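You operate a simulated robot arm through the tools that you are given. There is no shell and no other tool. Be economical: measure what you need, move in short steps, check, and stop when the job is done.

The job below is to be done with a simulated robot arm. You get a single attempt, and the scene is never put back.

## Task
Barriers are down: press 61's brass button, pull 61, then 64, then 54.
Fine: other levers, collars and lever buttons stay.

It is judged by the outcome, as a careful person would: the job done as asked, and still so three seconds after it is handed in. It fails if anything else is knocked over, pushed out of place, dropped, spilled or broken.

## Robot
A 7-joint arm with a two-finger parallel gripper on a trunk, on a base that drives. Base frame: it is fixed to the floor where the robot stands at the start and does not move with it; the origin is under the middle of the robot, x ahead of it, y to its left, z up. Lengths are in m, angles in rad, forces in N, time in s.
With the tool pointing down near the work surface it reaches from about 0.32 to 0.74 m from the robot's upright axis, wherever it stands. Its first joint turns from -2.007 to 2.007 rad. Places, roughly: brown lever 61 [0.7, 0, 0.6]; red lever 54 [0.7, 0.9, 0.6]; red lever 64 [0.7, -0.4, 0.6]. Payload 3.91 kg.
The TCP is the grasp point between the finger pads, 0.03 m short of the fingertips. In the tool frame z runs along the fingers and y along their closing line. Largest opening 0.11 m; finger width 0.02, thickness 0.01; the body of the gripper, 0.048 by 0.112 m, starts 0.055 m behind the TCP.
Orientation is that of the tool frame in the base frame, as [roll, pitch, yaw] about the fixed x, y, z axes, in that order (R = Rz(yaw) Ry(pitch) Rx(roll)). With the fingers straight down and closing along the base's y, the tool's x points along the base's -x, its y along +y and its z along -z.

## Interface
- The arm moves only by the tool drive_tool. Its argument "motion" is a list of rows, each a list of 7 numbers: the shift along the tool's x, y, z in m, then the turn, a rotation vector about the tool's x, y, z in rad, then the gripper command, from -1 (shut) to 1 (fully open), values between in proportion. In form: [[x, y, z, wx, wy, wz, grip], ...]. A call has 1 to 12 rows; each row shifts and turns the commanded pose from where the row before left it, along the tool's axes as they then stand. A row lasts 0.2 s, in which the tool goes at most 0.05 m and 0.15 rad; a call with a longer step from one row to the next is refused whole, and so is a gripper value outside its range. Where a pose cannot be reached the arm comes as near as it can. A force on the tool above 90 N (or 10 N above the force at the start of the call, whichever is more), or a blocked arm, ends the call early, and 0.2 s more pass. The fingers move at their own pace (about 0.108 m/s each) and stop on an object; they squeeze with about 23 N. The grip force told is the motor's: it shows also when the fingers shut on nothing. Time passes only in rows, and 0.2 s behind the last, so rows that do not move let the fingers close. It gives the time, the measured TCP pose, the force on the tool (base axes), the opening and the grip force at its end, in the units of the frame above (readings bear some noise), with the torque about the TCP (base axes, N m) and any sound that the robot's microphone picked up.
- Cameras (640 x 400 px; columns grow to the right, rows downward): "scene" is now at [0.0266, 0.1462, 1.7566]; the picture's right is [-0.13, -0.99, 0.00], its down [-0.68, 0.09, -0.73] and it looks along [0.72, -0.09, -0.68] (base axes); focal length 214 px, centre (320, 200). "wrist" rides on the gripper at [0.072, 0.017, -0.103] in the tool frame; the picture's right is [-0.23, 0.97, 0.00], its down [-0.76, -0.18, -0.62] and it looks along [-0.61, -0.14, 0.78] (tool axes); focal length 222 px, centre (320, 200). There is no depth. A picture from a camera that has moved, and an enlarged one, comes with that camera's place and axes in the base frame and with its lens. The place of the scene camera against the robot may be out by one fixed shift of up to 0.012 m in any direction.
- grab_frame(camera): a new picture of that camera. It takes no simulated time.
- slide_trunk(by): slides the trunk up (or, below 0, down) by that many m; the arm and the scene camera ride with it, the base frame stays. It gives what a move gives, with no picture.
- roll_base(legs): drives the robot by 1 to 6 legs, each [ahead, turn to the left] in m and rad, along the robot's own axes; the way and the turn of a leg run together, so that a leg with both is an arc; at most 1.5 m and 3.142 rad a leg. The arm and the cameras ride along, it lands a little off, and it stops where it bumps. It gives what a move gives.
- turn_head(pan, tilt): turns the head with the scene camera to pan (to the left, within 2.705 rad either way) and tilt (down, from -0.506 to 1.204), counted from straight ahead of the robot. It gives what a move gives.
- enlarge(camera, box): a new picture of the part [left, top, right, bottom] of that camera's present view, enlarged. It takes no simulated time.
- close_job(): hands the job in; it is judged then, once.

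Go step by step. Nothing tells you exact positions but the pictures and the camera data: compare them with the known pose of the tool, close in by small moves and look again before you grip or let go. The budget is 120 turns and 82 pictures, counting those below and the enlarged ones. Unless the task says otherwise, let go and move clear before handing in, and close with one line.

The tools are called after "Call:" by a JSON object that holds its "op" and its "data". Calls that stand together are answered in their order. drive_tool: Moves the arm, as the interface text tells. Its arguments: {"type":"object","properties":{"motion":{"type":"array","items":{"type":"array","items":{"type":"number"}}}},"required":["motion"]} The other tools are called the same way: slide_trunk (by) slides the trunk up or down; roll_base (legs) drives the base; turn_head (pan, tilt) turns the head that bears the scene camera; grab_frame (camera) takes a picture; enlarge (camera, box) takes an enlarged picture of a part of a camera's view; close_job () hands the job in.

At the start:

```text
t: 0.0
tool_pos: [0.4312, -0.0995, 1.5626]
orientation: [3.141, 0.0, -3.141]
contact_force: [0.4, 0.7, 1.3]
torque: [0.01, -0.02, 0.01]
gripper_width: 0.1102
finger_force: 0.0
trunk travel left (down, up): [-0.875, 0.115]
robot x, y, heading: [-0.0009, 0.0015, 0.001]
head pan, tilt: [-0.126, 0.754]
```

scene: 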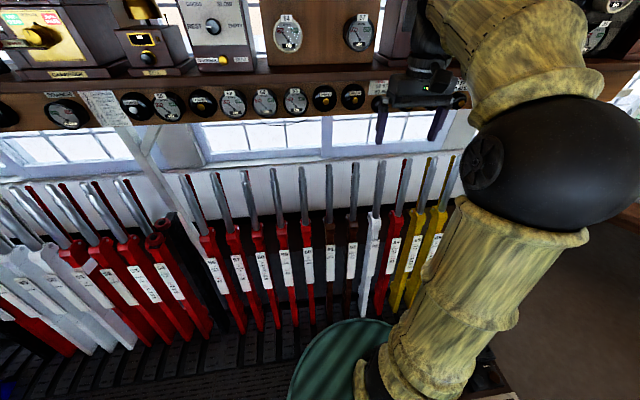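
wrist: 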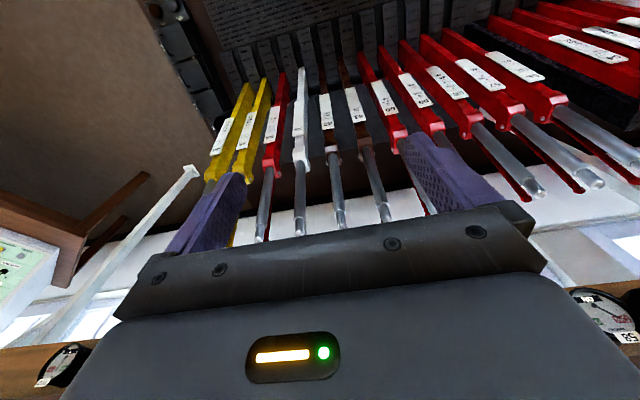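

I see a row of signal-box levers, with labels, in front of the robot. I'll look closer at labels and the lever tops first.

Call:
{"op": "enlarge", "data": {"camera": "scene", "box": [180, 140, 480, 330]}}

Call:
{"op": "enlarge", "data": {"camera": "scene", "box": [0, 160, 240, 360]}}

Call:
{"op": "enlarge", "data": {"camera": "wrist", "box": [190, 20, 560, 250]}}

```text
2.11 times, centred on (330, 235) of scene
camera zoom: at [0.0266, 0.1462, 1.7566], right [-0.13, -0.99, 0.0], down [-0.68, 0.09, -0.73], along [0.72, -0.09, -0.68], focal length 452 px, centre (299, 126)
```

zoom: 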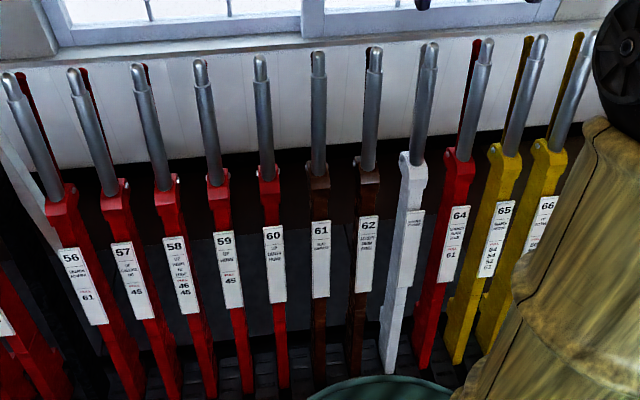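

```text
2.00 times, centred on (120, 260) of scene
camera zoom: at [0.0266, 0.1462, 1.7566], right [-0.13, -0.99, 0.0], down [-0.68, 0.09, -0.73], along [0.72, -0.09, -0.68], focal length 429 px, centre (720, 80)
```

zoom: 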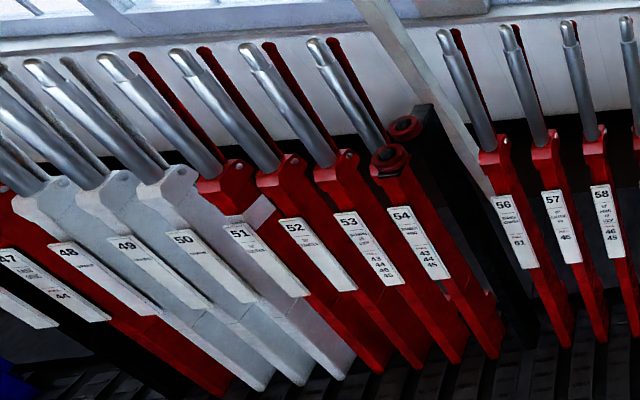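

```text
1.73 times, centred on (375, 135) of wrist
camera zoom: at [0.3595, -0.0826, 1.6642], right [0.23, 0.97, 0.0], down [0.76, -0.18, 0.62], along [0.61, -0.14, -0.78], focal length 384 px, centre (225, 312)
```

zoom: 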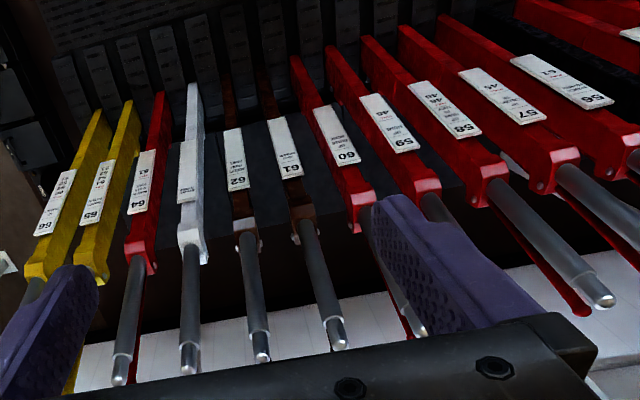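

Levers 56–66 and 47–54 are readable. 54 seems to carry something round at its handle base. I'll look at it and at the block shelf for the brass button.

Call:
{"op": "enlarge", "data": {"camera": "scene", "box": [110, 165, 230, 240]}}

Call:
{"op": "turn_head", "data": {"pan": 0.0, "tilt": 0.25}}

Call:
{"op": "grab_frame", "data": {"camera": "scene"}}

```text
5.33 times, centred on (170, 202) of scene
camera zoom: at [0.0266, 0.1462, 1.7566], right [-0.13, -0.99, 0.0], down [-0.68, 0.09, -0.73], along [0.72, -0.09, -0.68], focal length 1144 px, centre (1120, 187)
```

zoom: 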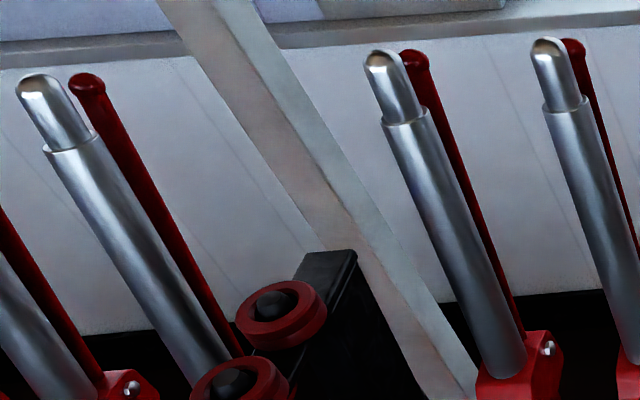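

```text
t: 0.9
tool_pos: [0.4325, -0.0987, 1.563]
orientation: [-3.141, 0.0, -3.141]
contact_force: [0.5, -0.1, 0.5]
torque: [0.02, 0.03, -0.03]
gripper_width: 0.1101
finger_force: 0.0
trunk travel left (down, up): [-0.875, 0.115]
robot x, y, heading: [-0.002, -0.0031, -0.005]
head pan, tilt: [0.0, 0.25]
```

```text
75 pictures are left
camera scene: at [0.0379, 0.1565, 1.8019], right [0.0, -1.0, 0.0], down [-0.25, 0.0, -0.97], along [0.97, 0.0, -0.25], focal length 214 px, centre (320, 200)
```

scene: 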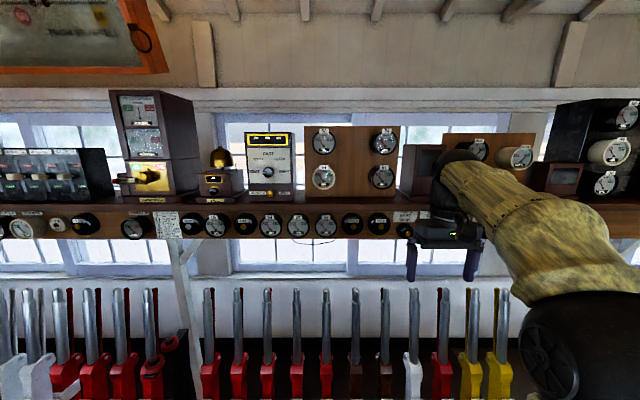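

The red rings hang on black pegs beside 54. Now the shelf: I'll read the strip of round plates for 61.

Call:
{"op": "enlarge", "data": {"camera": "scene", "box": [110, 120, 270, 245]}}

Call:
{"op": "enlarge", "data": {"camera": "scene", "box": [230, 120, 420, 245]}}

Call:
{"op": "enlarge", "data": {"camera": "scene", "box": [180, 280, 480, 400]}}

```text
3.20 times, centred on (190, 182) of scene
camera zoom: at [0.0379, 0.1565, 1.8019], right [0.0, -1.0, 0.0], down [-0.25, 0.0, -0.97], along [0.97, 0.0, -0.25], focal length 686 px, centre (736, 256)
```

zoom: 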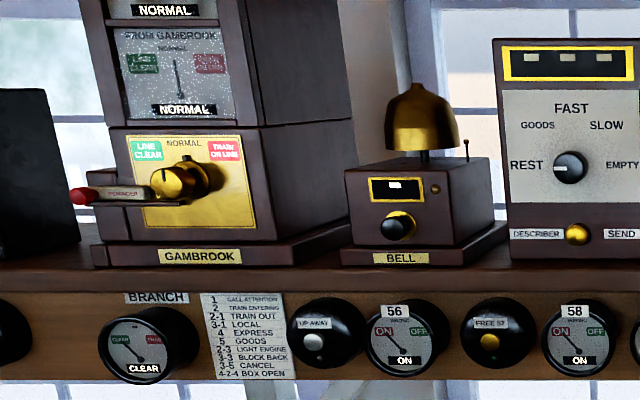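

```text
3.20 times, centred on (325, 182) of scene
camera zoom: at [0.0379, 0.1565, 1.8019], right [0.0, -1.0, 0.0], down [-0.25, 0.0, -0.97], along [0.97, 0.0, -0.25], focal length 686 px, centre (304, 256)
```

zoom: 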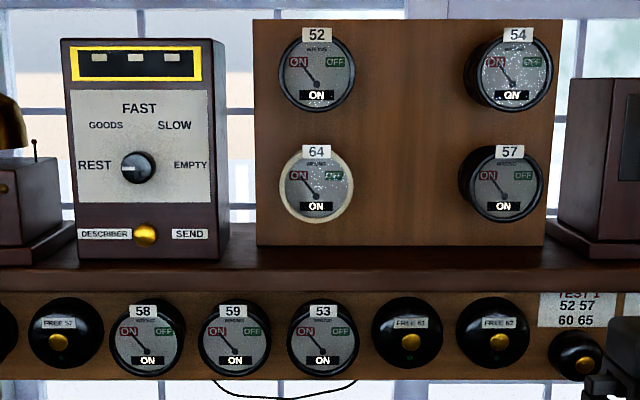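

```text
2.13 times, centred on (330, 340) of scene
camera zoom: at [0.0379, 0.1565, 1.8019], right [0.0, -1.0, 0.0], down [-0.25, 0.0, -0.97], along [0.97, 0.0, -0.25], focal length 458 px, centre (299, -99)
```

zoom: 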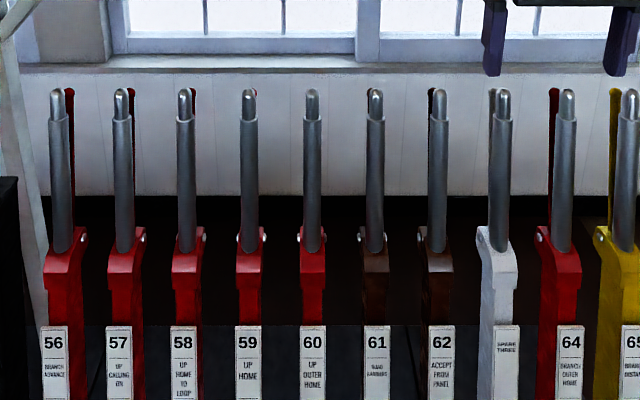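

Call:
{"op": "enlarge", "data": {"camera": "scene", "box": [330, 205, 400, 245]}}

Call:
{"op": "turn_head", "data": {"pan": 0.3, "tilt": 0.9}}

Call:
{"op": "enlarge", "data": {"camera": "scene", "box": [100, 80, 300, 230]}}

Call:
{"op": "enlarge", "data": {"camera": "scene", "box": [280, 80, 480, 230]}}

```text
9.14 times, centred on (365, 225) of scene
camera zoom: at [0.0379, 0.1565, 1.8019], right [0.0, -1.0, 0.0], down [-0.25, 0.0, -0.97], along [0.97, 0.0, -0.25], focal length 1961 px, centre (-91, -29)
```

zoom: 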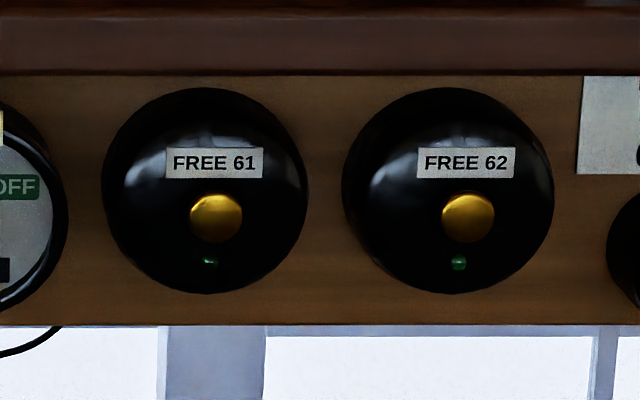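

```text
t: 2.0
tool_pos: [0.4335, -0.1001, 1.5622]
orientation: [-3.141, 0.001, -3.141]
contact_force: [-0.2, -0.2, 0.5]
torque: [-0.01, -0.01, 0.0]
gripper_width: 0.1098
finger_force: 0.1
trunk travel left (down, up): [-0.875, 0.115]
robot x, y, heading: [0.0053, -0.0027, 0.003]
head pan, tilt: [0.3, 0.901]
```

```text
2.67 times, centred on (200, 155) of scene
camera zoom: at [0.0166, 0.1788, 1.745], right [0.3, -0.96, 0.0], down [-0.75, -0.23, -0.62], along [0.59, 0.18, -0.78], focal length 572 px, centre (640, 320)
```

zoom: 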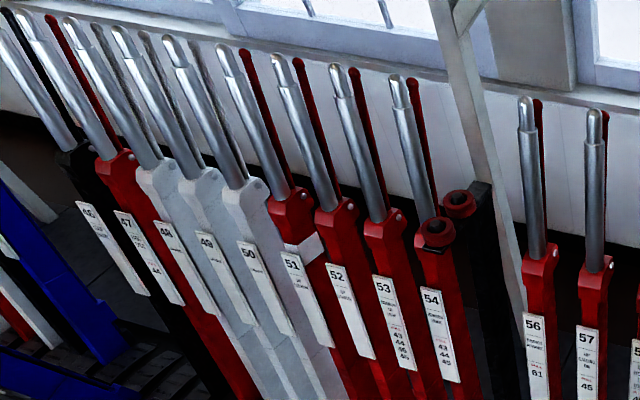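

```text
2.67 times, centred on (380, 155) of scene
camera zoom: at [0.0166, 0.1788, 1.745], right [0.3, -0.96, 0.0], down [-0.75, -0.23, -0.62], along [0.59, 0.18, -0.78], focal length 572 px, centre (160, 320)
```

zoom: 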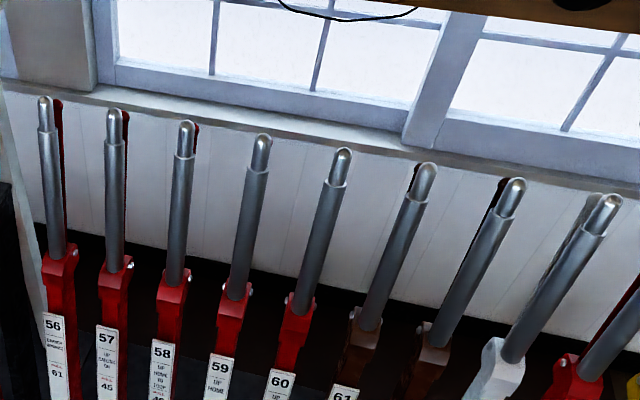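

Call:
{"op": "enlarge", "data": {"camera": "scene", "box": [220, 130, 300, 230]}}

Call:
{"op": "enlarge", "data": {"camera": "wrist", "box": [230, 80, 440, 260]}}

```text
4.00 times, centred on (260, 180) of scene
camera zoom: at [0.0166, 0.1788, 1.745], right [0.3, -0.96, 0.0], down [-0.75, -0.23, -0.62], along [0.59, 0.18, -0.78], focal length 858 px, centre (560, 280)
```

zoom: 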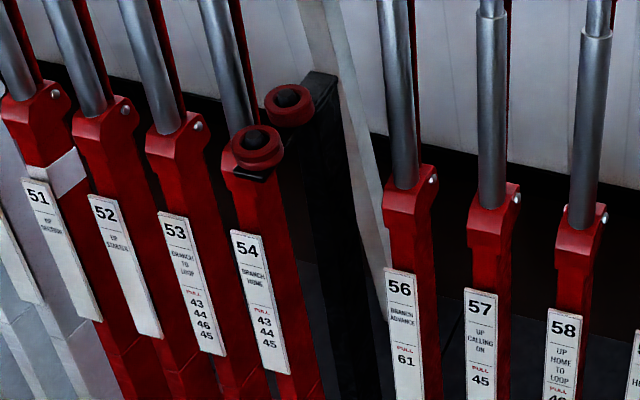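

```text
2.22 times, centred on (335, 170) of wrist
camera zoom: at [0.3595, -0.0826, 1.6642], right [0.23, 0.97, 0.0], down [0.76, -0.18, 0.62], along [0.61, -0.14, -0.78], focal length 494 px, centre (287, 267)
```

zoom: 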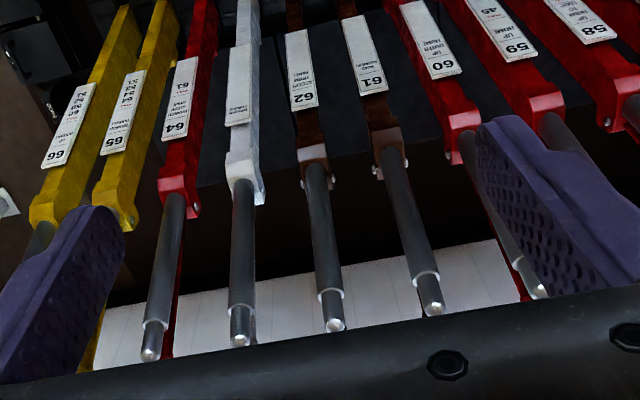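

I've got rough places: 61 handle tip ≈ (0.845, 0.0, 1.19), lever spacing ≈0.13, and FREE 61 plunger on the shelf strip. Next I check how far pulled levers come forward (blue ones on the left) and the floor space.

Call:
{"op": "turn_head", "data": {"pan": 0.9, "tilt": 0.8}}

Call:
{"op": "grab_frame", "data": {"camera": "scene"}}

Call:
{"op": "turn_head", "data": {"pan": 0.0, "tilt": 1.2}}

Call:
{"op": "grab_frame", "data": {"camera": "scene"}}

```text
t: 3.0
tool_pos: [0.4318, -0.0988, 1.5611]
orientation: [3.141, 0.0, 3.141]
contact_force: [0.1, -0.4, 0.2]
torque: [-0.01, -0.01, -0.04]
gripper_width: 0.1101
finger_force: 0.1
trunk travel left (down, up): [-0.875, 0.115]
robot x, y, heading: [0.002, -0.004, 0.003]
head pan, tilt: [0.901, 0.799]
```

```text
66 pictures are left
camera scene: at [-0.0053, 0.2197, 1.7528], right [0.78, -0.62, 0.0], down [-0.45, -0.56, -0.7], along [0.43, 0.55, -0.72], focal length 214 px, centre (320, 200)
```

scene: 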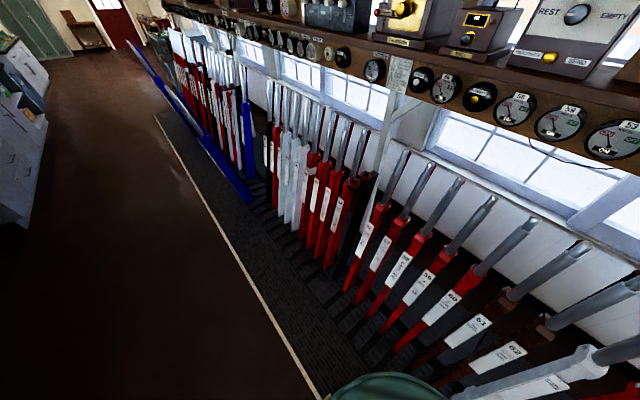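

```text
t: 4.2
tool_pos: [0.4324, -0.0991, 1.562]
orientation: [-3.141, -0.001, -3.141]
contact_force: [-0.7, -0.3, 0.0]
torque: [0.01, 0.01, -0.03]
gripper_width: 0.1101
finger_force: 0.1
trunk travel left (down, up): [-0.875, 0.115]
robot x, y, heading: [0.0029, 0.0032, 0.001]
head pan, tilt: [0.0, 1.201]
```

```text
65 pictures are left
camera scene: at [0.0004, 0.1566, 1.7251], right [0.0, -1.0, 0.0], down [-0.93, 0.0, -0.36], along [0.36, 0.0, -0.93], focal length 214 px, centre (320, 200)
```

scene: 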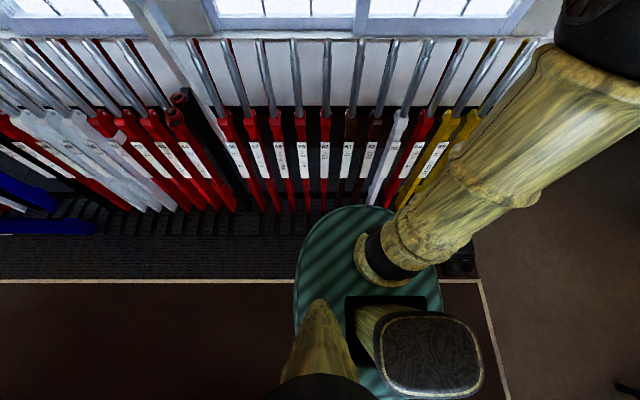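

The blue pulled levers lean a long way forward. I'll zoom to measure the throw.

Call:
{"op": "turn_head", "data": {"pan": 0.9, "tilt": 0.6}}

Call:
{"op": "enlarge", "data": {"camera": "scene", "box": [100, 50, 320, 270]}}

```text
t: 5.4
tool_pos: [0.4319, -0.0993, 1.5622]
orientation: [-3.141, 0.0, -3.14]
contact_force: [0.4, -0.2, 0.7]
torque: [0.02, 0.02, -0.01]
gripper_width: 0.1101
finger_force: 0.0
trunk travel left (down, up): [-0.875, 0.115]
robot x, y, heading: [-0.0038, 0.0015, 0.003]
head pan, tilt: [0.901, 0.6]
```

```text
1.82 times, centred on (210, 160) of scene
camera zoom: at [-0.0005, 0.2257, 1.7697], right [0.78, -0.62, 0.0], down [-0.35, -0.44, -0.82], along [0.51, 0.65, -0.57], focal length 390 px, centre (520, 273)
```

zoom: 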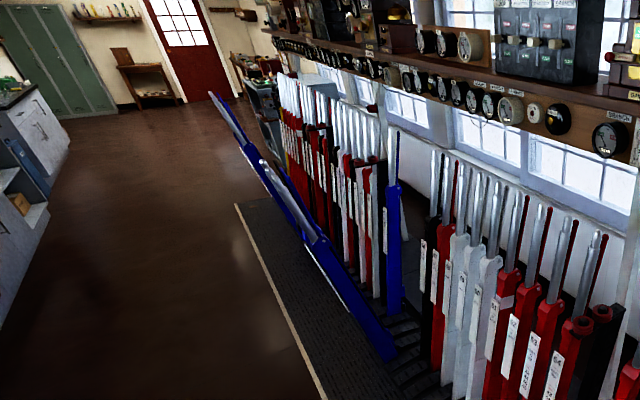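

Call:
{"op": "enlarge", "data": {"camera": "scene", "box": [170, 90, 270, 250]}}

```text
2.50 times, centred on (220, 170) of scene
camera zoom: at [-0.0005, 0.2257, 1.7697], right [0.78, -0.62, 0.0], down [-0.35, -0.44, -0.82], along [0.51, 0.65, -0.57], focal length 536 px, centre (570, 275)
```

zoom: 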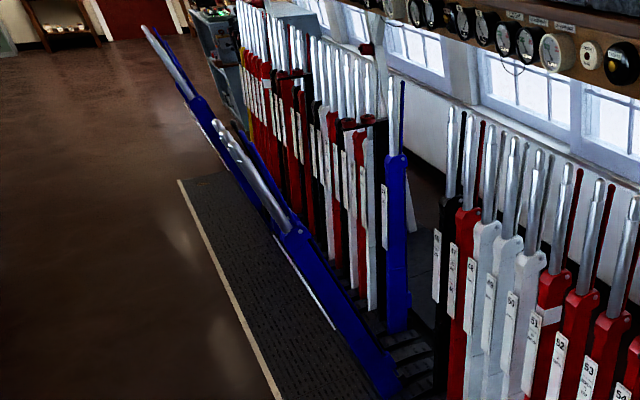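

Pulled levers swing roughly 0.65 m toward me at handle height, so I'll have to manage robot position. First the button: I rotate the tool to point forward, fingers shut.

Call:
{"op": "drive_tool", "data": {"motion": [[-0.04, 0.03, 0, 0, 0, 0, -1], [-0.04, 0.03, 0, 0, 0, 0, -1], [0, 0.03, 0, 0, -0.143, 0, -1], [0, 0.03, 0, 0, -0.143, 0, -1], [0, 0, 0, 0, -0.143, 0, -1], [0, 0, 0, 0, -0.143, 0, -1], [0, 0, 0, 0, -0.143, 0, -1], [0, 0, 0, 0, -0.143, 0, -1], [0, 0, 0, 0, -0.143, 0, -1], [0, 0, 0, 0, -0.143, 0, -1], [0, 0, 0, 0, -0.143, 0, -1], [0, 0, 0, 0, -0.143, 0, -1]]}}

Call:
{"op": "turn_head", "data": {"pan": 0.0, "tilt": 0.5}}

Call:
{"op": "grab_frame", "data": {"camera": "wrist"}}

Call:
{"op": "grab_frame", "data": {"camera": "scene"}}

```text
t: 8.0
tool_pos: [0.5115, 0.021, 1.5615]
orientation: [3.141, 1.432, 3.139]
contact_force: [0.9, -0.1, 0.1]
torque: [-0.03, 0.01, -0.03]
gripper_width: 0.0
finger_force: 22.7
trunk travel left (down, up): [-0.875, 0.115]
robot x, y, heading: [-0.0007, 0.0019, 0.004]
head pan, tilt: [0.901, 0.6]
```

```text
t: 9.2
tool_pos: [0.5116, 0.022, 1.5613]
orientation: [3.14, 1.43, 3.14]
contact_force: [-0.4, 0.3, -0.5]
torque: [0.04, 0.01, -0.01]
gripper_width: 0.0
finger_force: 23.2
trunk travel left (down, up): [-0.875, 0.115]
robot x, y, heading: [0.0039, 0.0012, 0.001]
head pan, tilt: [0.0, 0.499]
```

```text
62 pictures are left
camera wrist: at [0.3992, 0.0381, 1.5035], right [0.03, 0.97, 0.23], down [-0.51, -0.18, 0.84], along [0.86, -0.14, 0.49], focal length 222 px, centre (320, 200)
```

wrist: 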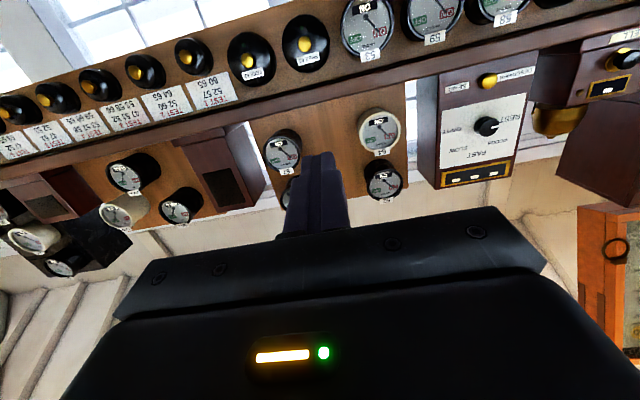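

```text
61 pictures are left
camera scene: at [0.0354, 0.1567, 1.7788], right [0.0, -1.0, 0.0], down [-0.48, 0.0, -0.88], along [0.88, 0.0, -0.48], focal length 214 px, centre (320, 200)
```

scene: 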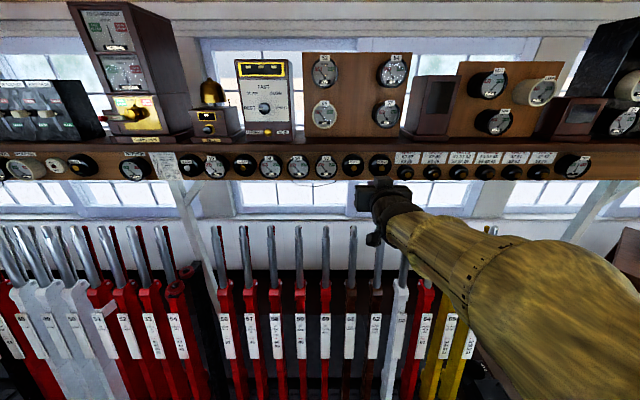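

FREE 61 triangulates to about (1.0, 0.003, 1.448). I lower the trunk to that height, finish levelling the tool, and drive ahead 0.25 m.

Call:
{"op": "slide_trunk", "data": {"by": -0.11}}

Call:
{"op": "drive_tool", "data": {"motion": [[0, 0, 0, 0, -0.141, 0, -1], [0, -0.018, 0, 0, 0, 0, -1]]}}

Call:
{"op": "roll_base", "data": {"legs": [[0.25, 0]]}}

Call:
{"op": "grab_frame", "data": {"camera": "wrist"}}

Call:
{"op": "grab_frame", "data": {"camera": "scene"}}

```text
t: 10.6
tool_pos: [0.5106, 0.0221, 1.4508]
orientation: [3.141, 1.429, -3.141]
contact_force: [-0.1, -0.4, 0.5]
torque: [0.01, -0.01, 0.01]
gripper_width: 0.0
finger_force: 22.9
trunk travel left (down, up): [-0.765, 0.225]
robot x, y, heading: [0.0019, 0.0022, 0.004]
head pan, tilt: [0.0, 0.499]
```

```text
t: 11.2
tool_pos: [0.5114, 0.0036, 1.452]
orientation: [0.702, 1.57, 0.705]
contact_force: [0.5, 0.7, -0.1]
torque: [0.03, -0.05, 0.01]
gripper_width: 0.0003
finger_force: 23.4
trunk travel left (down, up): [-0.765, 0.225]
robot x, y, heading: [0.0001, -0.0016, -0.005]
head pan, tilt: [0.0, 0.499]
```

```text
t: 13.3
tool_pos: [0.7357, 0.0018, 1.4519]
orientation: [0.443, 1.57, 0.441]
contact_force: [-0.5, 0.1, 0.0]
torque: [-0.02, -0.03, -0.01]
gripper_width: 0.0002
finger_force: 23.7
trunk travel left (down, up): [-0.765, 0.225]
robot x, y, heading: [0.2209, -0.0043, 0.002]
head pan, tilt: [0.0, 0.499]
stopped in leg 1: the robot was blocked; the commanded pose is now the measured one
```

```text
60 pictures are left
camera wrist: at [0.6322, 0.0177, 1.3777], right [0.0, 0.97, 0.23], down [-0.62, -0.18, 0.76], along [0.78, -0.14, 0.61], focal length 222 px, centre (320, 200)
```

wrist: 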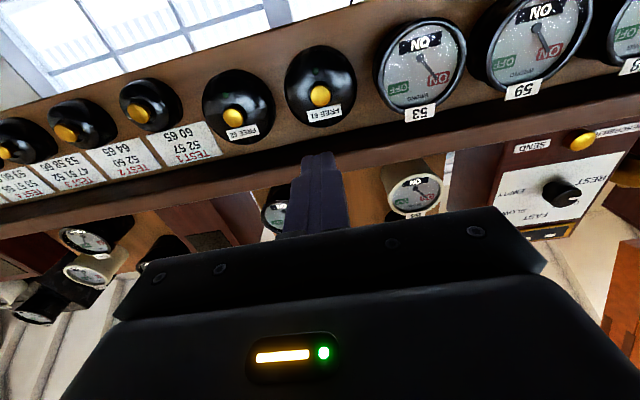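

```text
59 pictures are left
camera scene: at [0.2601, 0.1562, 1.6688], right [0.0, -1.0, 0.0], down [-0.48, 0.0, -0.88], along [0.88, 0.0, -0.48], focal length 214 px, centre (320, 200)
```

scene: 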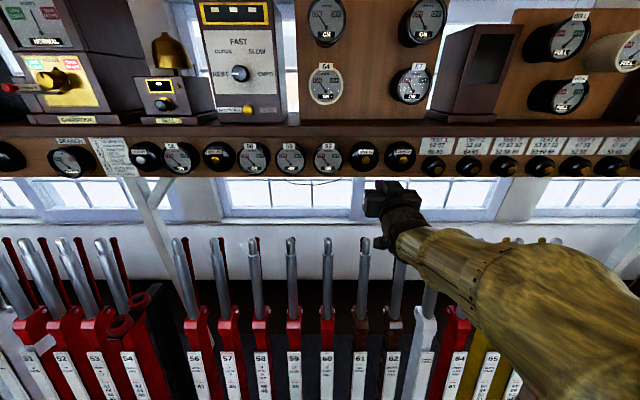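

The base bumped at x=0.22, so I back off slightly. The plunger now solves to about (0.95, 0.003, 1.451), straight ahead of the fingertips.

Call:
{"op": "roll_base", "data": {"legs": [[-0.03, 0]]}}

Call:
{"op": "drive_tool", "data": {"motion": [[0, 0, 0.045, 0, 0, 0, -1], [0, 0, 0.045, 0, 0, 0, -1], [0, 0, 0.045, 0, 0, 0, -1]]}}

Call:
{"op": "grab_frame", "data": {"camera": "wrist"}}

Call:
{"op": "grab_frame", "data": {"camera": "scene"}}

```text
t: 14.2
tool_pos: [0.7018, 0.0008, 1.4512]
orientation: [0.004, 1.566, 0.0]
contact_force: [-0.9, -0.1, 0.1]
torque: [0.0, 0.01, 0.03]
gripper_width: 0.0003
finger_force: 23.1
trunk travel left (down, up): [-0.765, 0.225]
robot x, y, heading: [0.1939, 0.0041, 0.0]
head pan, tilt: [0.0, 0.499]
```

```text
t: 15.0
tool_pos: [0.8427, 0.0007, 1.4507]
orientation: [2.684, 1.57, 2.68]
contact_force: [1.0, -0.2, -0.5]
torque: [0.01, 0.0, 0.01]
gripper_width: 0.0
finger_force: 23.1
trunk travel left (down, up): [-0.765, 0.225]
robot x, y, heading: [0.1909, -0.0006, 0.0]
head pan, tilt: [0.0, 0.499]
```

```text
58 pictures are left
camera wrist: at [0.7397, 0.0174, 1.3769], right [0.0, 0.97, 0.23], down [-0.62, -0.17, 0.76], along [0.78, -0.15, 0.61], focal length 222 px, centre (320, 200)
```

wrist: 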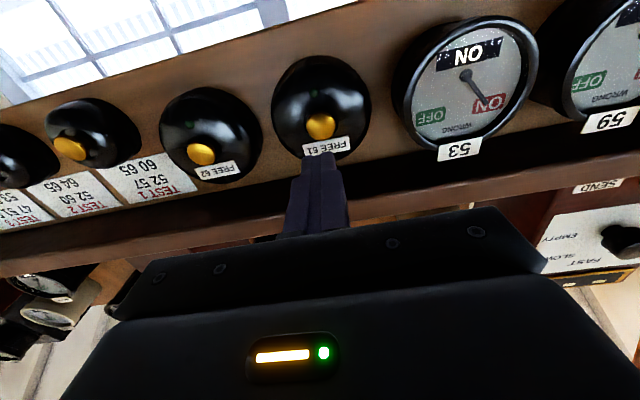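

```text
57 pictures are left
camera scene: at [0.2318, 0.156, 1.6687], right [0.0, -1.0, 0.0], down [-0.48, 0.0, -0.88], along [0.88, 0.0, -0.48], focal length 214 px, centre (320, 200)
```

scene: 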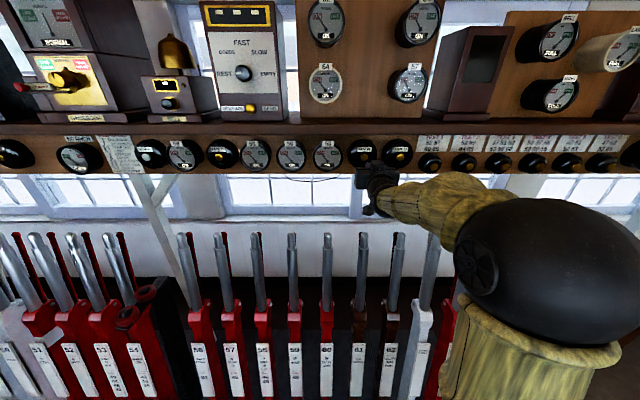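

Button at ≈(0.943, −0.001, 1.4505); fingertips at x≈0.873, aligned. I advance and press in small steps.

Call:
{"op": "drive_tool", "data": {"motion": [[0, 0, 0.03, 0, 0, 0, -1], [0, 0, 0.02, 0, 0, 0, -1], [0, 0, 0.01, 0, 0, 0, -1], [0, 0, 0.005, 0, 0, 0, -1], [0, 0, 0.004, 0, 0, 0, -1]]}}

Call:
{"op": "enlarge", "data": {"camera": "wrist", "box": [220, 50, 420, 250]}}

```text
t: 16.2
tool_pos: [0.9082, -0.0002, 1.4523]
orientation: [-0.082, 1.57, -0.086]
contact_force: [0.2, -0.7, 0.9]
torque: [-0.01, 0.01, 0.01]
gripper_width: 0.0
finger_force: 23.1
trunk travel left (down, up): [-0.765, 0.225]
robot x, y, heading: [0.1948, 0.0005, -0.0]
head pan, tilt: [0.0, 0.499]
```

```text
2.00 times, centred on (320, 150) of wrist
camera zoom: at [0.8051, 0.0168, 1.3782], right [0.0, 0.97, 0.23], down [-0.62, -0.17, 0.76], along [0.78, -0.14, 0.61], focal length 444 px, centre (320, 300)
```

zoom: 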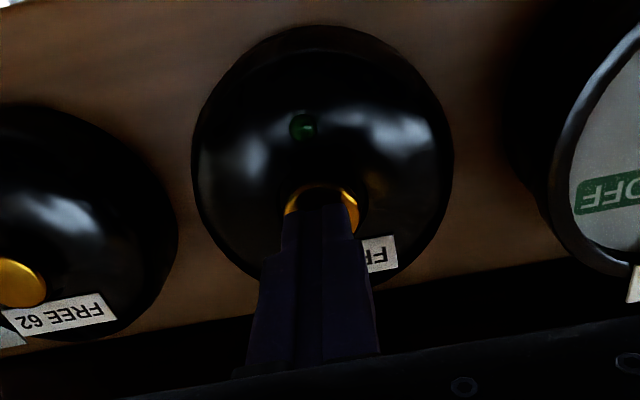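

The tips are just over the brass button, well centred. I press further in small steps.

Call:
{"op": "drive_tool", "data": {"motion": [[0, 0, 0.005, 0, 0, 0, -1], [0, 0, 0.004, 0, 0, 0, -1], [0, 0, 0.004, 0, 0, 0, -1]]}}

Call:
{"op": "enlarge", "data": {"camera": "wrist", "box": [220, 50, 420, 250]}}

```text
t: 17.0
tool_pos: [0.9172, -0.0004, 1.4528]
orientation: [3.063, 1.571, 3.061]
contact_force: [-13.1, -0.1, -5.3]
torque: [0.01, 0.2, 0.05]
gripper_width: 0.0
finger_force: 23.2
trunk travel left (down, up): [-0.765, 0.225]
robot x, y, heading: [0.194, 0.0008, -0.004]
head pan, tilt: [0.0, 0.499]
heard: click
```

```text
2.00 times, centred on (320, 150) of wrist
camera zoom: at [0.8154, 0.0165, 1.379], right [0.0, 0.97, 0.23], down [-0.62, -0.18, 0.76], along [0.78, -0.14, 0.61], focal length 444 px, centre (320, 300)
```

zoom: 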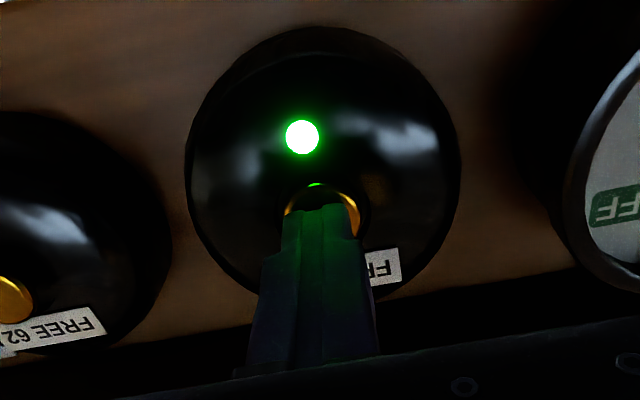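

A click, and the green lamp lit. I withdraw and check that the lamp stays on.

Call:
{"op": "drive_tool", "data": {"motion": [[0, 0, -0.02, 0, 0, 0, -1], [0, 0, -0.04, 0, 0, 0, -1], [0, 0, -0.045, 0, 0, 0, -1], [0, 0, -0.045, 0, 0, 0, -1], [0, 0, 0, 0, 0.143, 0, 0], [0, 0, 0, 0, 0.143, 0, 1], [0, 0, 0, 0, 0.143, 0, 1], [0, 0, 0, 0, 0.143, 0, 1]]}}

Call:
{"op": "grab_frame", "data": {"camera": "wrist"}}

Call:
{"op": "enlarge", "data": {"camera": "scene", "box": [200, 120, 480, 340]}}

```text
t: 18.8
tool_pos: [0.7714, 0.0008, 1.4524]
orientation: [3.14, 1.001, 3.137]
contact_force: [0.6, -0.3, 0.7]
torque: [0.02, 0.03, 0.0]
gripper_width: 0.1099
finger_force: 0.1
trunk travel left (down, up): [-0.765, 0.225]
robot x, y, heading: [0.189, -0.0011, -0.004]
head pan, tilt: [0.0, 0.499]
```

```text
54 pictures are left
camera wrist: at [0.645, 0.017, 1.4462], right [0.13, 0.97, 0.19], down [-0.11, -0.18, 0.98], along [0.99, -0.15, 0.09], focal length 222 px, centre (320, 200)
```

wrist: 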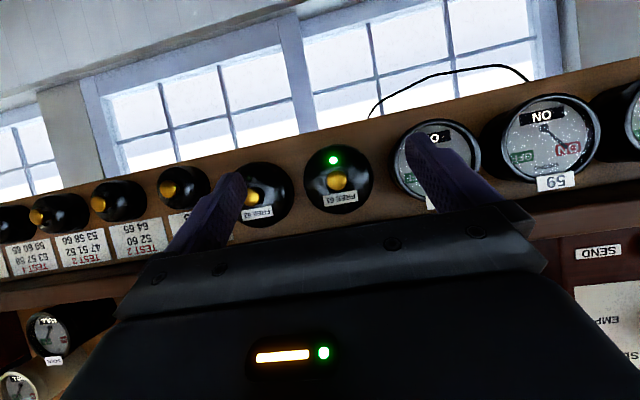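

```text
1.82 times, centred on (340, 230) of scene
camera zoom: at [0.2296, 0.1561, 1.6688], right [0.0, -1.0, 0.0], down [-0.48, 0.0, -0.88], along [0.88, 0.0, -0.48], focal length 390 px, centre (284, 146)
```

zoom: 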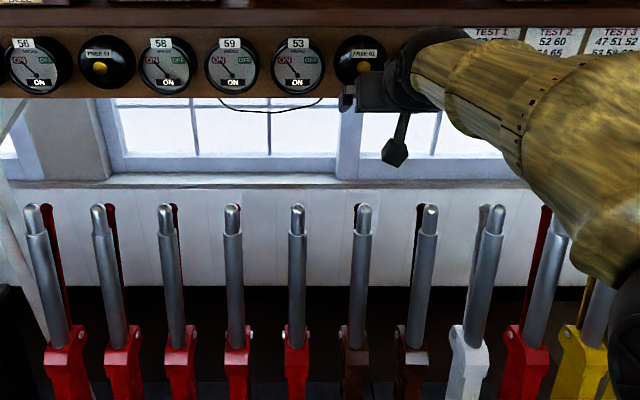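

The lamp stays lit, so 61 is freed. Now I point the tool down and turn it so the fingers close along x (front handle and rear catch together).

Call:
{"op": "drive_tool", "data": {"motion": [[0, 0, 0, 0, 0.143, 0, 1], [0, 0, 0, 0, 0.143, 0, 1], [0, 0, 0, 0, 0.143, 0, 1], [0, 0, 0, 0, 0.143, 0, 1], [0, 0, 0, 0, 0.143, 0, 1], [0, 0, 0, 0, 0.143, 0, 1], [0, 0, 0, 0, 0.143, 0, 1]]}}

Call:
{"op": "grab_frame", "data": {"camera": "wrist"}}

Call:
{"op": "drive_tool", "data": {"motion": [[0, 0, 0, 0, 0, 0.143, 1], [0, 0, 0, 0, 0, 0.143, 1], [0, 0, 0, 0, 0, 0.143, 1], [0, 0, 0, 0, 0, 0.143, 1], [0, 0, 0, 0, 0, 0.143, 1], [0, 0, 0, 0, 0, 0.143, 1], [0, 0, 0, 0, 0, 0.143, 1], [0, 0, 0, 0, 0, 0.143, 1], [0, 0, 0, 0, 0, 0.143, 1], [0, 0, 0, 0, 0, 0.143, 1], [0, 0, 0, 0, 0, 0.141, 1]]}}

Call:
{"op": "grab_frame", "data": {"camera": "wrist"}}

```text
t: 20.4
tool_pos: [0.7701, 0.0006, 1.4505]
orientation: [3.141, 0.046, 3.139]
contact_force: [-0.7, -0.2, 0.2]
torque: [-0.01, -0.03, 0.03]
gripper_width: 0.11
finger_force: 0.1
trunk travel left (down, up): [-0.765, 0.225]
robot x, y, heading: [0.1914, 0.0012, -0.003]
head pan, tilt: [0.0, 0.499]
```

```text
52 pictures are left
camera wrist: at [0.6946, 0.0172, 1.5502], right [0.23, 0.97, 0.01], down [0.73, -0.18, 0.66], along [0.64, -0.14, -0.75], focal length 222 px, centre (320, 200)
```

wrist: 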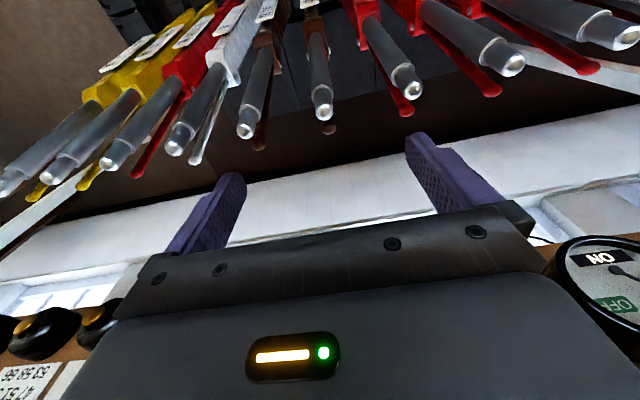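

```text
t: 22.8
tool_pos: [0.7337, 0.0035, 1.4761]
orientation: [3.111, 0.003, 1.707]
contact_force: [0.0, 1.2, -0.3]
torque: [-0.04, 0.0, -0.01]
gripper_width: 0.11
finger_force: 0.1
out of reach, approached as far as the arm can: row 1, 2, 3
trunk travel left (down, up): [-0.765, 0.225]
robot x, y, heading: [0.1945, -0.0004, 0.006]
head pan, tilt: [0.0, 0.499]
```

```text
51 pictures are left
camera wrist: at [0.7385, 0.0767, 1.5784], right [1.0, -0.09, 0.03], down [-0.09, -0.78, 0.62], along [-0.03, -0.62, -0.78], focal length 222 px, centre (320, 200)
```

wrist: 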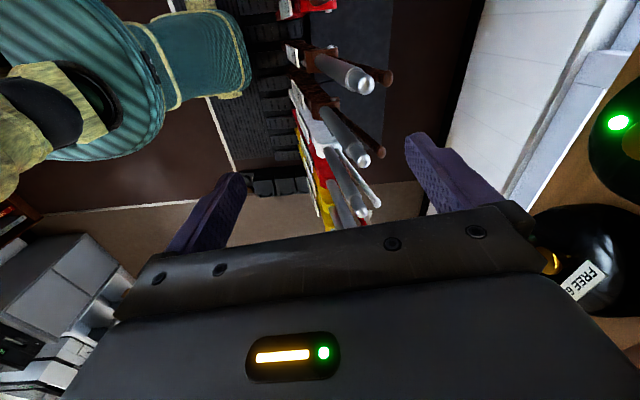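

The wrist view shows 61's handle (tip ≈(0.82, 0, 1.18)) with its brown catch about 5 cm behind it. I square the yaw, lower partway and check arm clearance.

Call:
{"op": "drive_tool", "data": {"motion": [[0, 0, 0.04, 0, 0, 0, 1], [0, 0, 0.04, 0, 0, 0, 1], [0, 0, 0.04, 0, 0, 0.068, 1], [0, 0, 0.04, 0, 0, 0.068, 1]]}}

Call:
{"op": "turn_head", "data": {"pan": -0.2, "tilt": 0.8}}

Call:
{"op": "grab_frame", "data": {"camera": "wrist"}}

Call:
{"op": "grab_frame", "data": {"camera": "scene"}}

```text
t: 23.8
tool_pos: [0.7384, 0.0037, 1.3152]
orientation: [3.112, -0.001, 1.574]
contact_force: [0.2, 0.1, 0.8]
torque: [0.02, -0.01, -0.03]
gripper_width: 0.11
finger_force: 0.1
trunk travel left (down, up): [-0.765, 0.225]
robot x, y, heading: [0.1921, -0.0006, -0.002]
head pan, tilt: [0.0, 0.499]
```

```text
t: 24.6
tool_pos: [0.7391, 0.0032, 1.3159]
orientation: [3.111, -0.001, 1.575]
contact_force: [-0.1, -0.5, 0.2]
torque: [0.03, 0.02, 0.01]
gripper_width: 0.1099
finger_force: 0.1
trunk travel left (down, up): [-0.765, 0.225]
robot x, y, heading: [0.1969, -0.001, -0.002]
head pan, tilt: [-0.201, 0.799]
```

```text
50 pictures are left
camera wrist: at [0.7515, 0.0743, 1.4192], right [0.97, -0.22, 0.03], down [-0.19, -0.76, 0.62], along [-0.12, -0.61, -0.79], focal length 222 px, centre (320, 200)
```

wrist: 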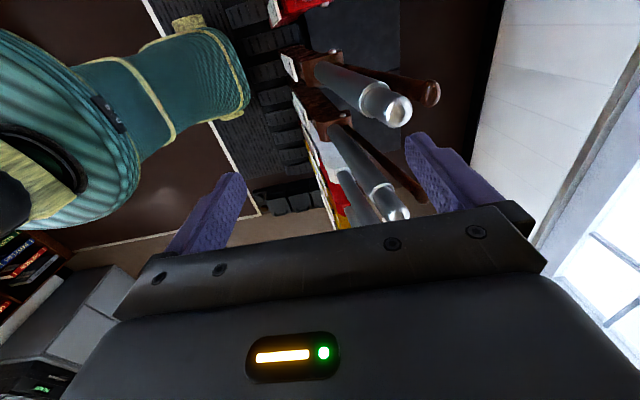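

```text
49 pictures are left
camera scene: at [0.2174, 0.1402, 1.6429], right [-0.2, -0.98, 0.0], down [-0.7, 0.14, -0.7], along [0.68, -0.14, -0.72], focal length 214 px, centre (320, 200)
```

scene: 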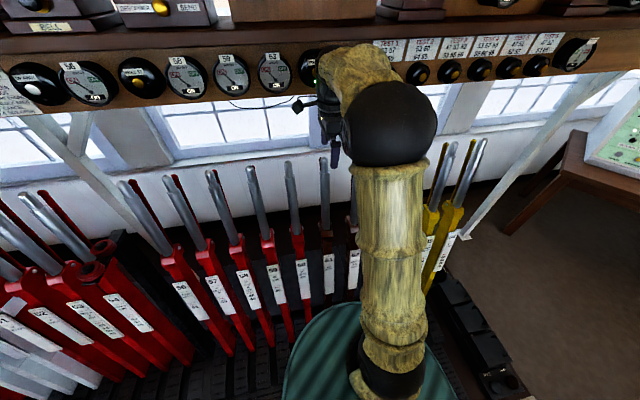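

Elbow stays well above the levers. 61's tip refines to about (0.806, 0, 1.22), catch top at (0.847, 0, 1.19). I tilt the tool to the lever's lean and move over it.

Call:
{"op": "drive_tool", "data": {"motion": [[0, 0, 0, 0.0875, 0, 0, 1], [0, 0, 0, 0.0875, 0, 0, 1], [-0.003, 0.04, 0, 0, 0, 0, 1], [0, 0.04, -0.01, 0, 0, 0, 1]]}}

Call:
{"op": "grab_frame", "data": {"camera": "wrist"}}

Call:
{"op": "turn_head", "data": {"pan": 0.1, "tilt": 0.6}}

Call:
{"op": "enlarge", "data": {"camera": "scene", "box": [280, 120, 440, 260]}}

```text
t: 25.6
tool_pos: [0.8225, 0.0004, 1.3132]
orientation: [-2.992, -0.001, 1.571]
contact_force: [0.4, -0.4, -0.3]
torque: [-0.02, 0.04, -0.02]
gripper_width: 0.1101
finger_force: 0.0
trunk travel left (down, up): [-0.765, 0.225]
robot x, y, heading: [0.1972, 0.0002, -0.003]
head pan, tilt: [-0.201, 0.799]
```

```text
48 pictures are left
camera wrist: at [0.8543, 0.0733, 1.4112], right [0.96, -0.23, -0.14], down [-0.08, -0.76, 0.64], along [-0.25, -0.61, -0.75], focal length 222 px, centre (320, 200)
```

wrist: 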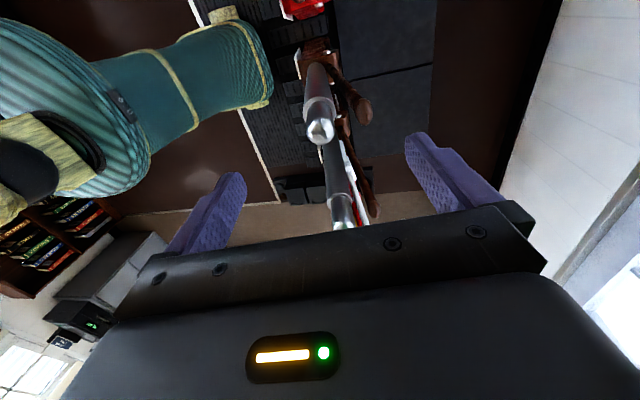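

```text
t: 26.4
tool_pos: [0.8199, 0.0032, 1.3139]
orientation: [-2.997, 0.0, 1.573]
contact_force: [0.5, -0.8, -0.1]
torque: [0.0, -0.01, 0.01]
gripper_width: 0.11
finger_force: 0.1
trunk travel left (down, up): [-0.765, 0.225]
robot x, y, heading: [0.195, -0.0042, 0.0]
head pan, tilt: [0.099, 0.6]
```

```text
2.86 times, centred on (360, 190) of scene
camera zoom: at [0.2266, 0.1648, 1.6597], right [0.1, -1.0, 0.0], down [-0.56, -0.06, -0.82], along [0.82, 0.08, -0.57], focal length 613 px, centre (206, 229)
```

zoom: 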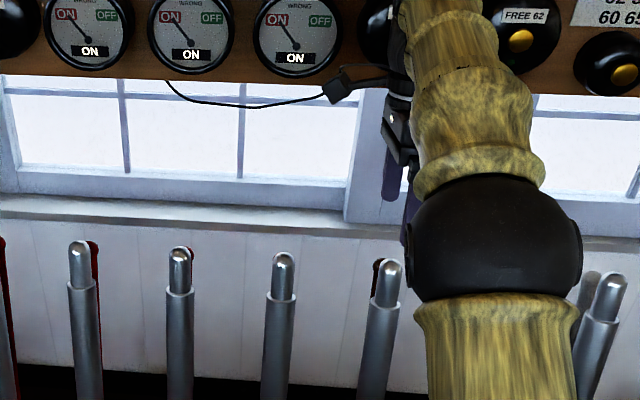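

Handle tip (0.811, −0.001) and catch (0.85, 0.0) sit between the open fingers. I descend around them to z≈1.185.

Call:
{"op": "drive_tool", "data": {"motion": [[-0.003, 0.005, 0.032, 0, 0, 0, 1], [0, 0.005, 0.032, 0, 0, 0, 1], [0, 0.005, 0.032, 0, 0, 0, 1]]}}

Call:
{"op": "grab_frame", "data": {"camera": "wrist"}}

```text
t: 27.2
tool_pos: [0.8215, -0.0012, 1.216]
orientation: [-2.997, -0.001, 1.574]
contact_force: [-0.5, -0.1, 0.4]
torque: [-0.03, -0.01, 0.01]
gripper_width: 0.11
finger_force: 0.1
trunk travel left (down, up): [-0.765, 0.225]
robot x, y, heading: [0.1911, 0.0008, 0.004]
head pan, tilt: [0.099, 0.6]
```

```text
46 pictures are left
camera wrist: at [0.8524, 0.0706, 1.3148], right [0.96, -0.22, -0.14], down [-0.08, -0.76, 0.64], along [-0.25, -0.61, -0.75], focal length 222 px, centre (320, 200)
```

wrist: 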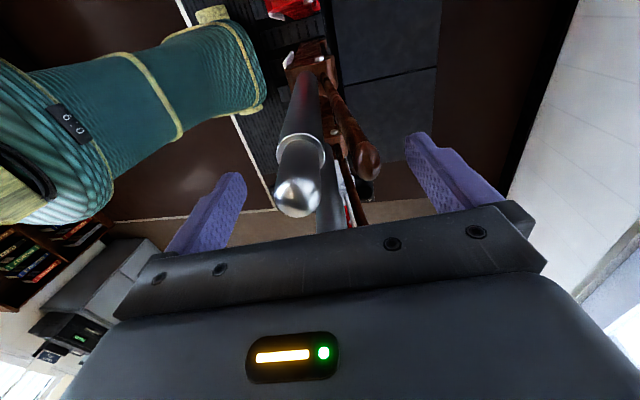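

Call:
{"op": "drive_tool", "data": {"motion": [[0, 0.006, 0.031, 0, 0, 0, 1], [0, 0, 0, 0, 0, 0, -0.2], [0, 0, 0, 0, 0, 0, -1], [0, 0, 0, 0, 0, 0, -1], [0, 0, 0, 0, 0, 0, -1]]}}

Call:
{"op": "grab_frame", "data": {"camera": "wrist"}}

```text
t: 28.4
tool_pos: [0.8106, -0.0009, 1.1846]
orientation: [-2.977, -0.003, 1.572]
contact_force: [-61.3, 0.9, -17.4]
torque: [-0.61, 1.73, 0.43]
gripper_width: 0.0514
finger_force: 45.1
trunk travel left (down, up): [-0.765, 0.225]
robot x, y, heading: [0.1944, 0.001, 0.001]
head pan, tilt: [0.099, 0.6]
```

```text
45 pictures are left
camera wrist: at [0.8444, 0.0708, 1.2842], right [0.96, -0.23, -0.16], down [-0.07, -0.76, 0.64], along [-0.27, -0.61, -0.75], focal length 222 px, centre (320, 200)
```

wrist: 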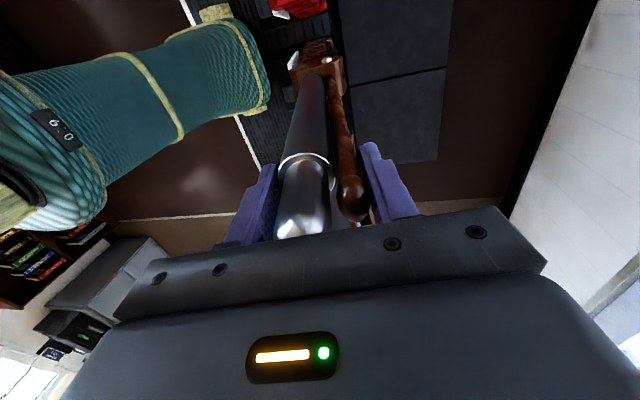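

The catch is squeezed to the handle. I relieve the side load and start the pull along the lever's arc.

Call:
{"op": "drive_tool", "data": {"motion": [[0, -0.017, 0, 0, 0, 0, -1], [0, -0.02, 0, -0.0115, 0, 0, -1], [0, -0.03, 0, -0.017, 0, 0, -1], [0, -0.03, 0, -0.017, 0, 0, -1]]}}

Call:
{"op": "grab_frame", "data": {"camera": "wrist"}}

```text
t: 29.4
tool_pos: [0.7286, -0.0013, 1.1999]
orientation: [-3.047, -0.002, 1.574]
contact_force: [6.9, 7.5, 14.3]
torque: [0.2, 1.26, 0.04]
gripper_width: 0.052
finger_force: 44.9
trunk travel left (down, up): [-0.765, 0.225]
robot x, y, heading: [0.1931, -0.0017, 0.002]
head pan, tilt: [0.099, 0.6]
```

```text
44 pictures are left
camera wrist: at [0.755, 0.0708, 1.2999], right [0.97, -0.22, -0.09], down [-0.12, -0.76, 0.64], along [-0.21, -0.61, -0.77], focal length 222 px, centre (320, 200)
```

wrist: 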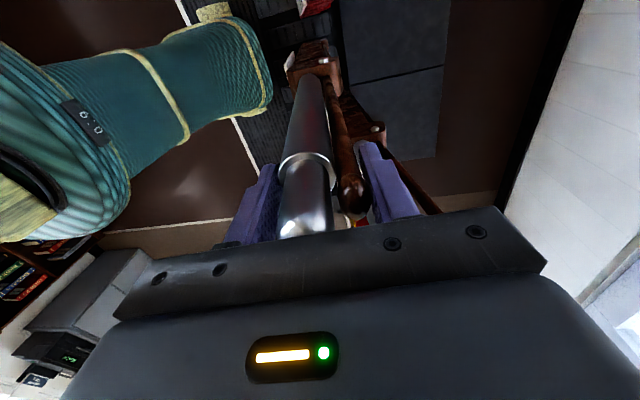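

The lever moves freely. I continue the arc with the arm.

Call:
{"op": "drive_tool", "data": {"motion": [[0, -0.037, 0, -0.0215, 0, 0, -1], [0, -0.037, 0, -0.0215, 0, 0, -1], [0, -0.037, 0, -0.0215, 0, 0, -1], [0, -0.037, 0, -0.0215, 0, 0, -1]]}}

Call:
{"op": "roll_base", "data": {"legs": [[-0.08, 0]]}}

Call:
{"op": "grab_frame", "data": {"camera": "wrist"}}

```text
t: 30.4
tool_pos: [0.5764, -0.001, 1.2116]
orientation: [-3.131, 0.0, 1.573]
contact_force: [-0.2, 7.1, 39.5]
torque: [0.16, 2.02, -0.01]
gripper_width: 0.0521
finger_force: 45.2
trunk travel left (down, up): [-0.765, 0.225]
robot x, y, heading: [0.1953, 0.0013, 0.003]
head pan, tilt: [0.099, 0.6]
```

```text
t: 31.5
tool_pos: [0.498, -0.0009, 1.2075]
orientation: [-3.127, 0.001, 1.574]
contact_force: [-1.8, 6.0, 9.0]
torque: [0.03, -0.48, 0.04]
gripper_width: 0.0507
finger_force: 45.1
trunk travel left (down, up): [-0.765, 0.225]
robot x, y, heading: [0.1151, -0.0013, -0.002]
head pan, tilt: [0.099, 0.6]
```

```text
43 pictures are left
camera wrist: at [0.5172, 0.07, 1.3103], right [0.97, -0.22, -0.02], down [-0.17, -0.76, 0.63], along [-0.15, -0.61, -0.78], focal length 222 px, centre (320, 200)
```

wrist: 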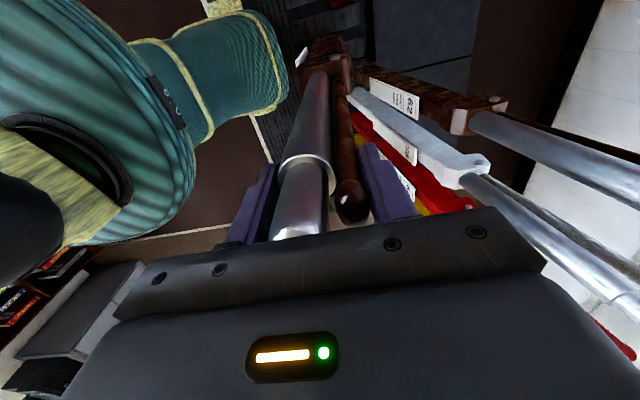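

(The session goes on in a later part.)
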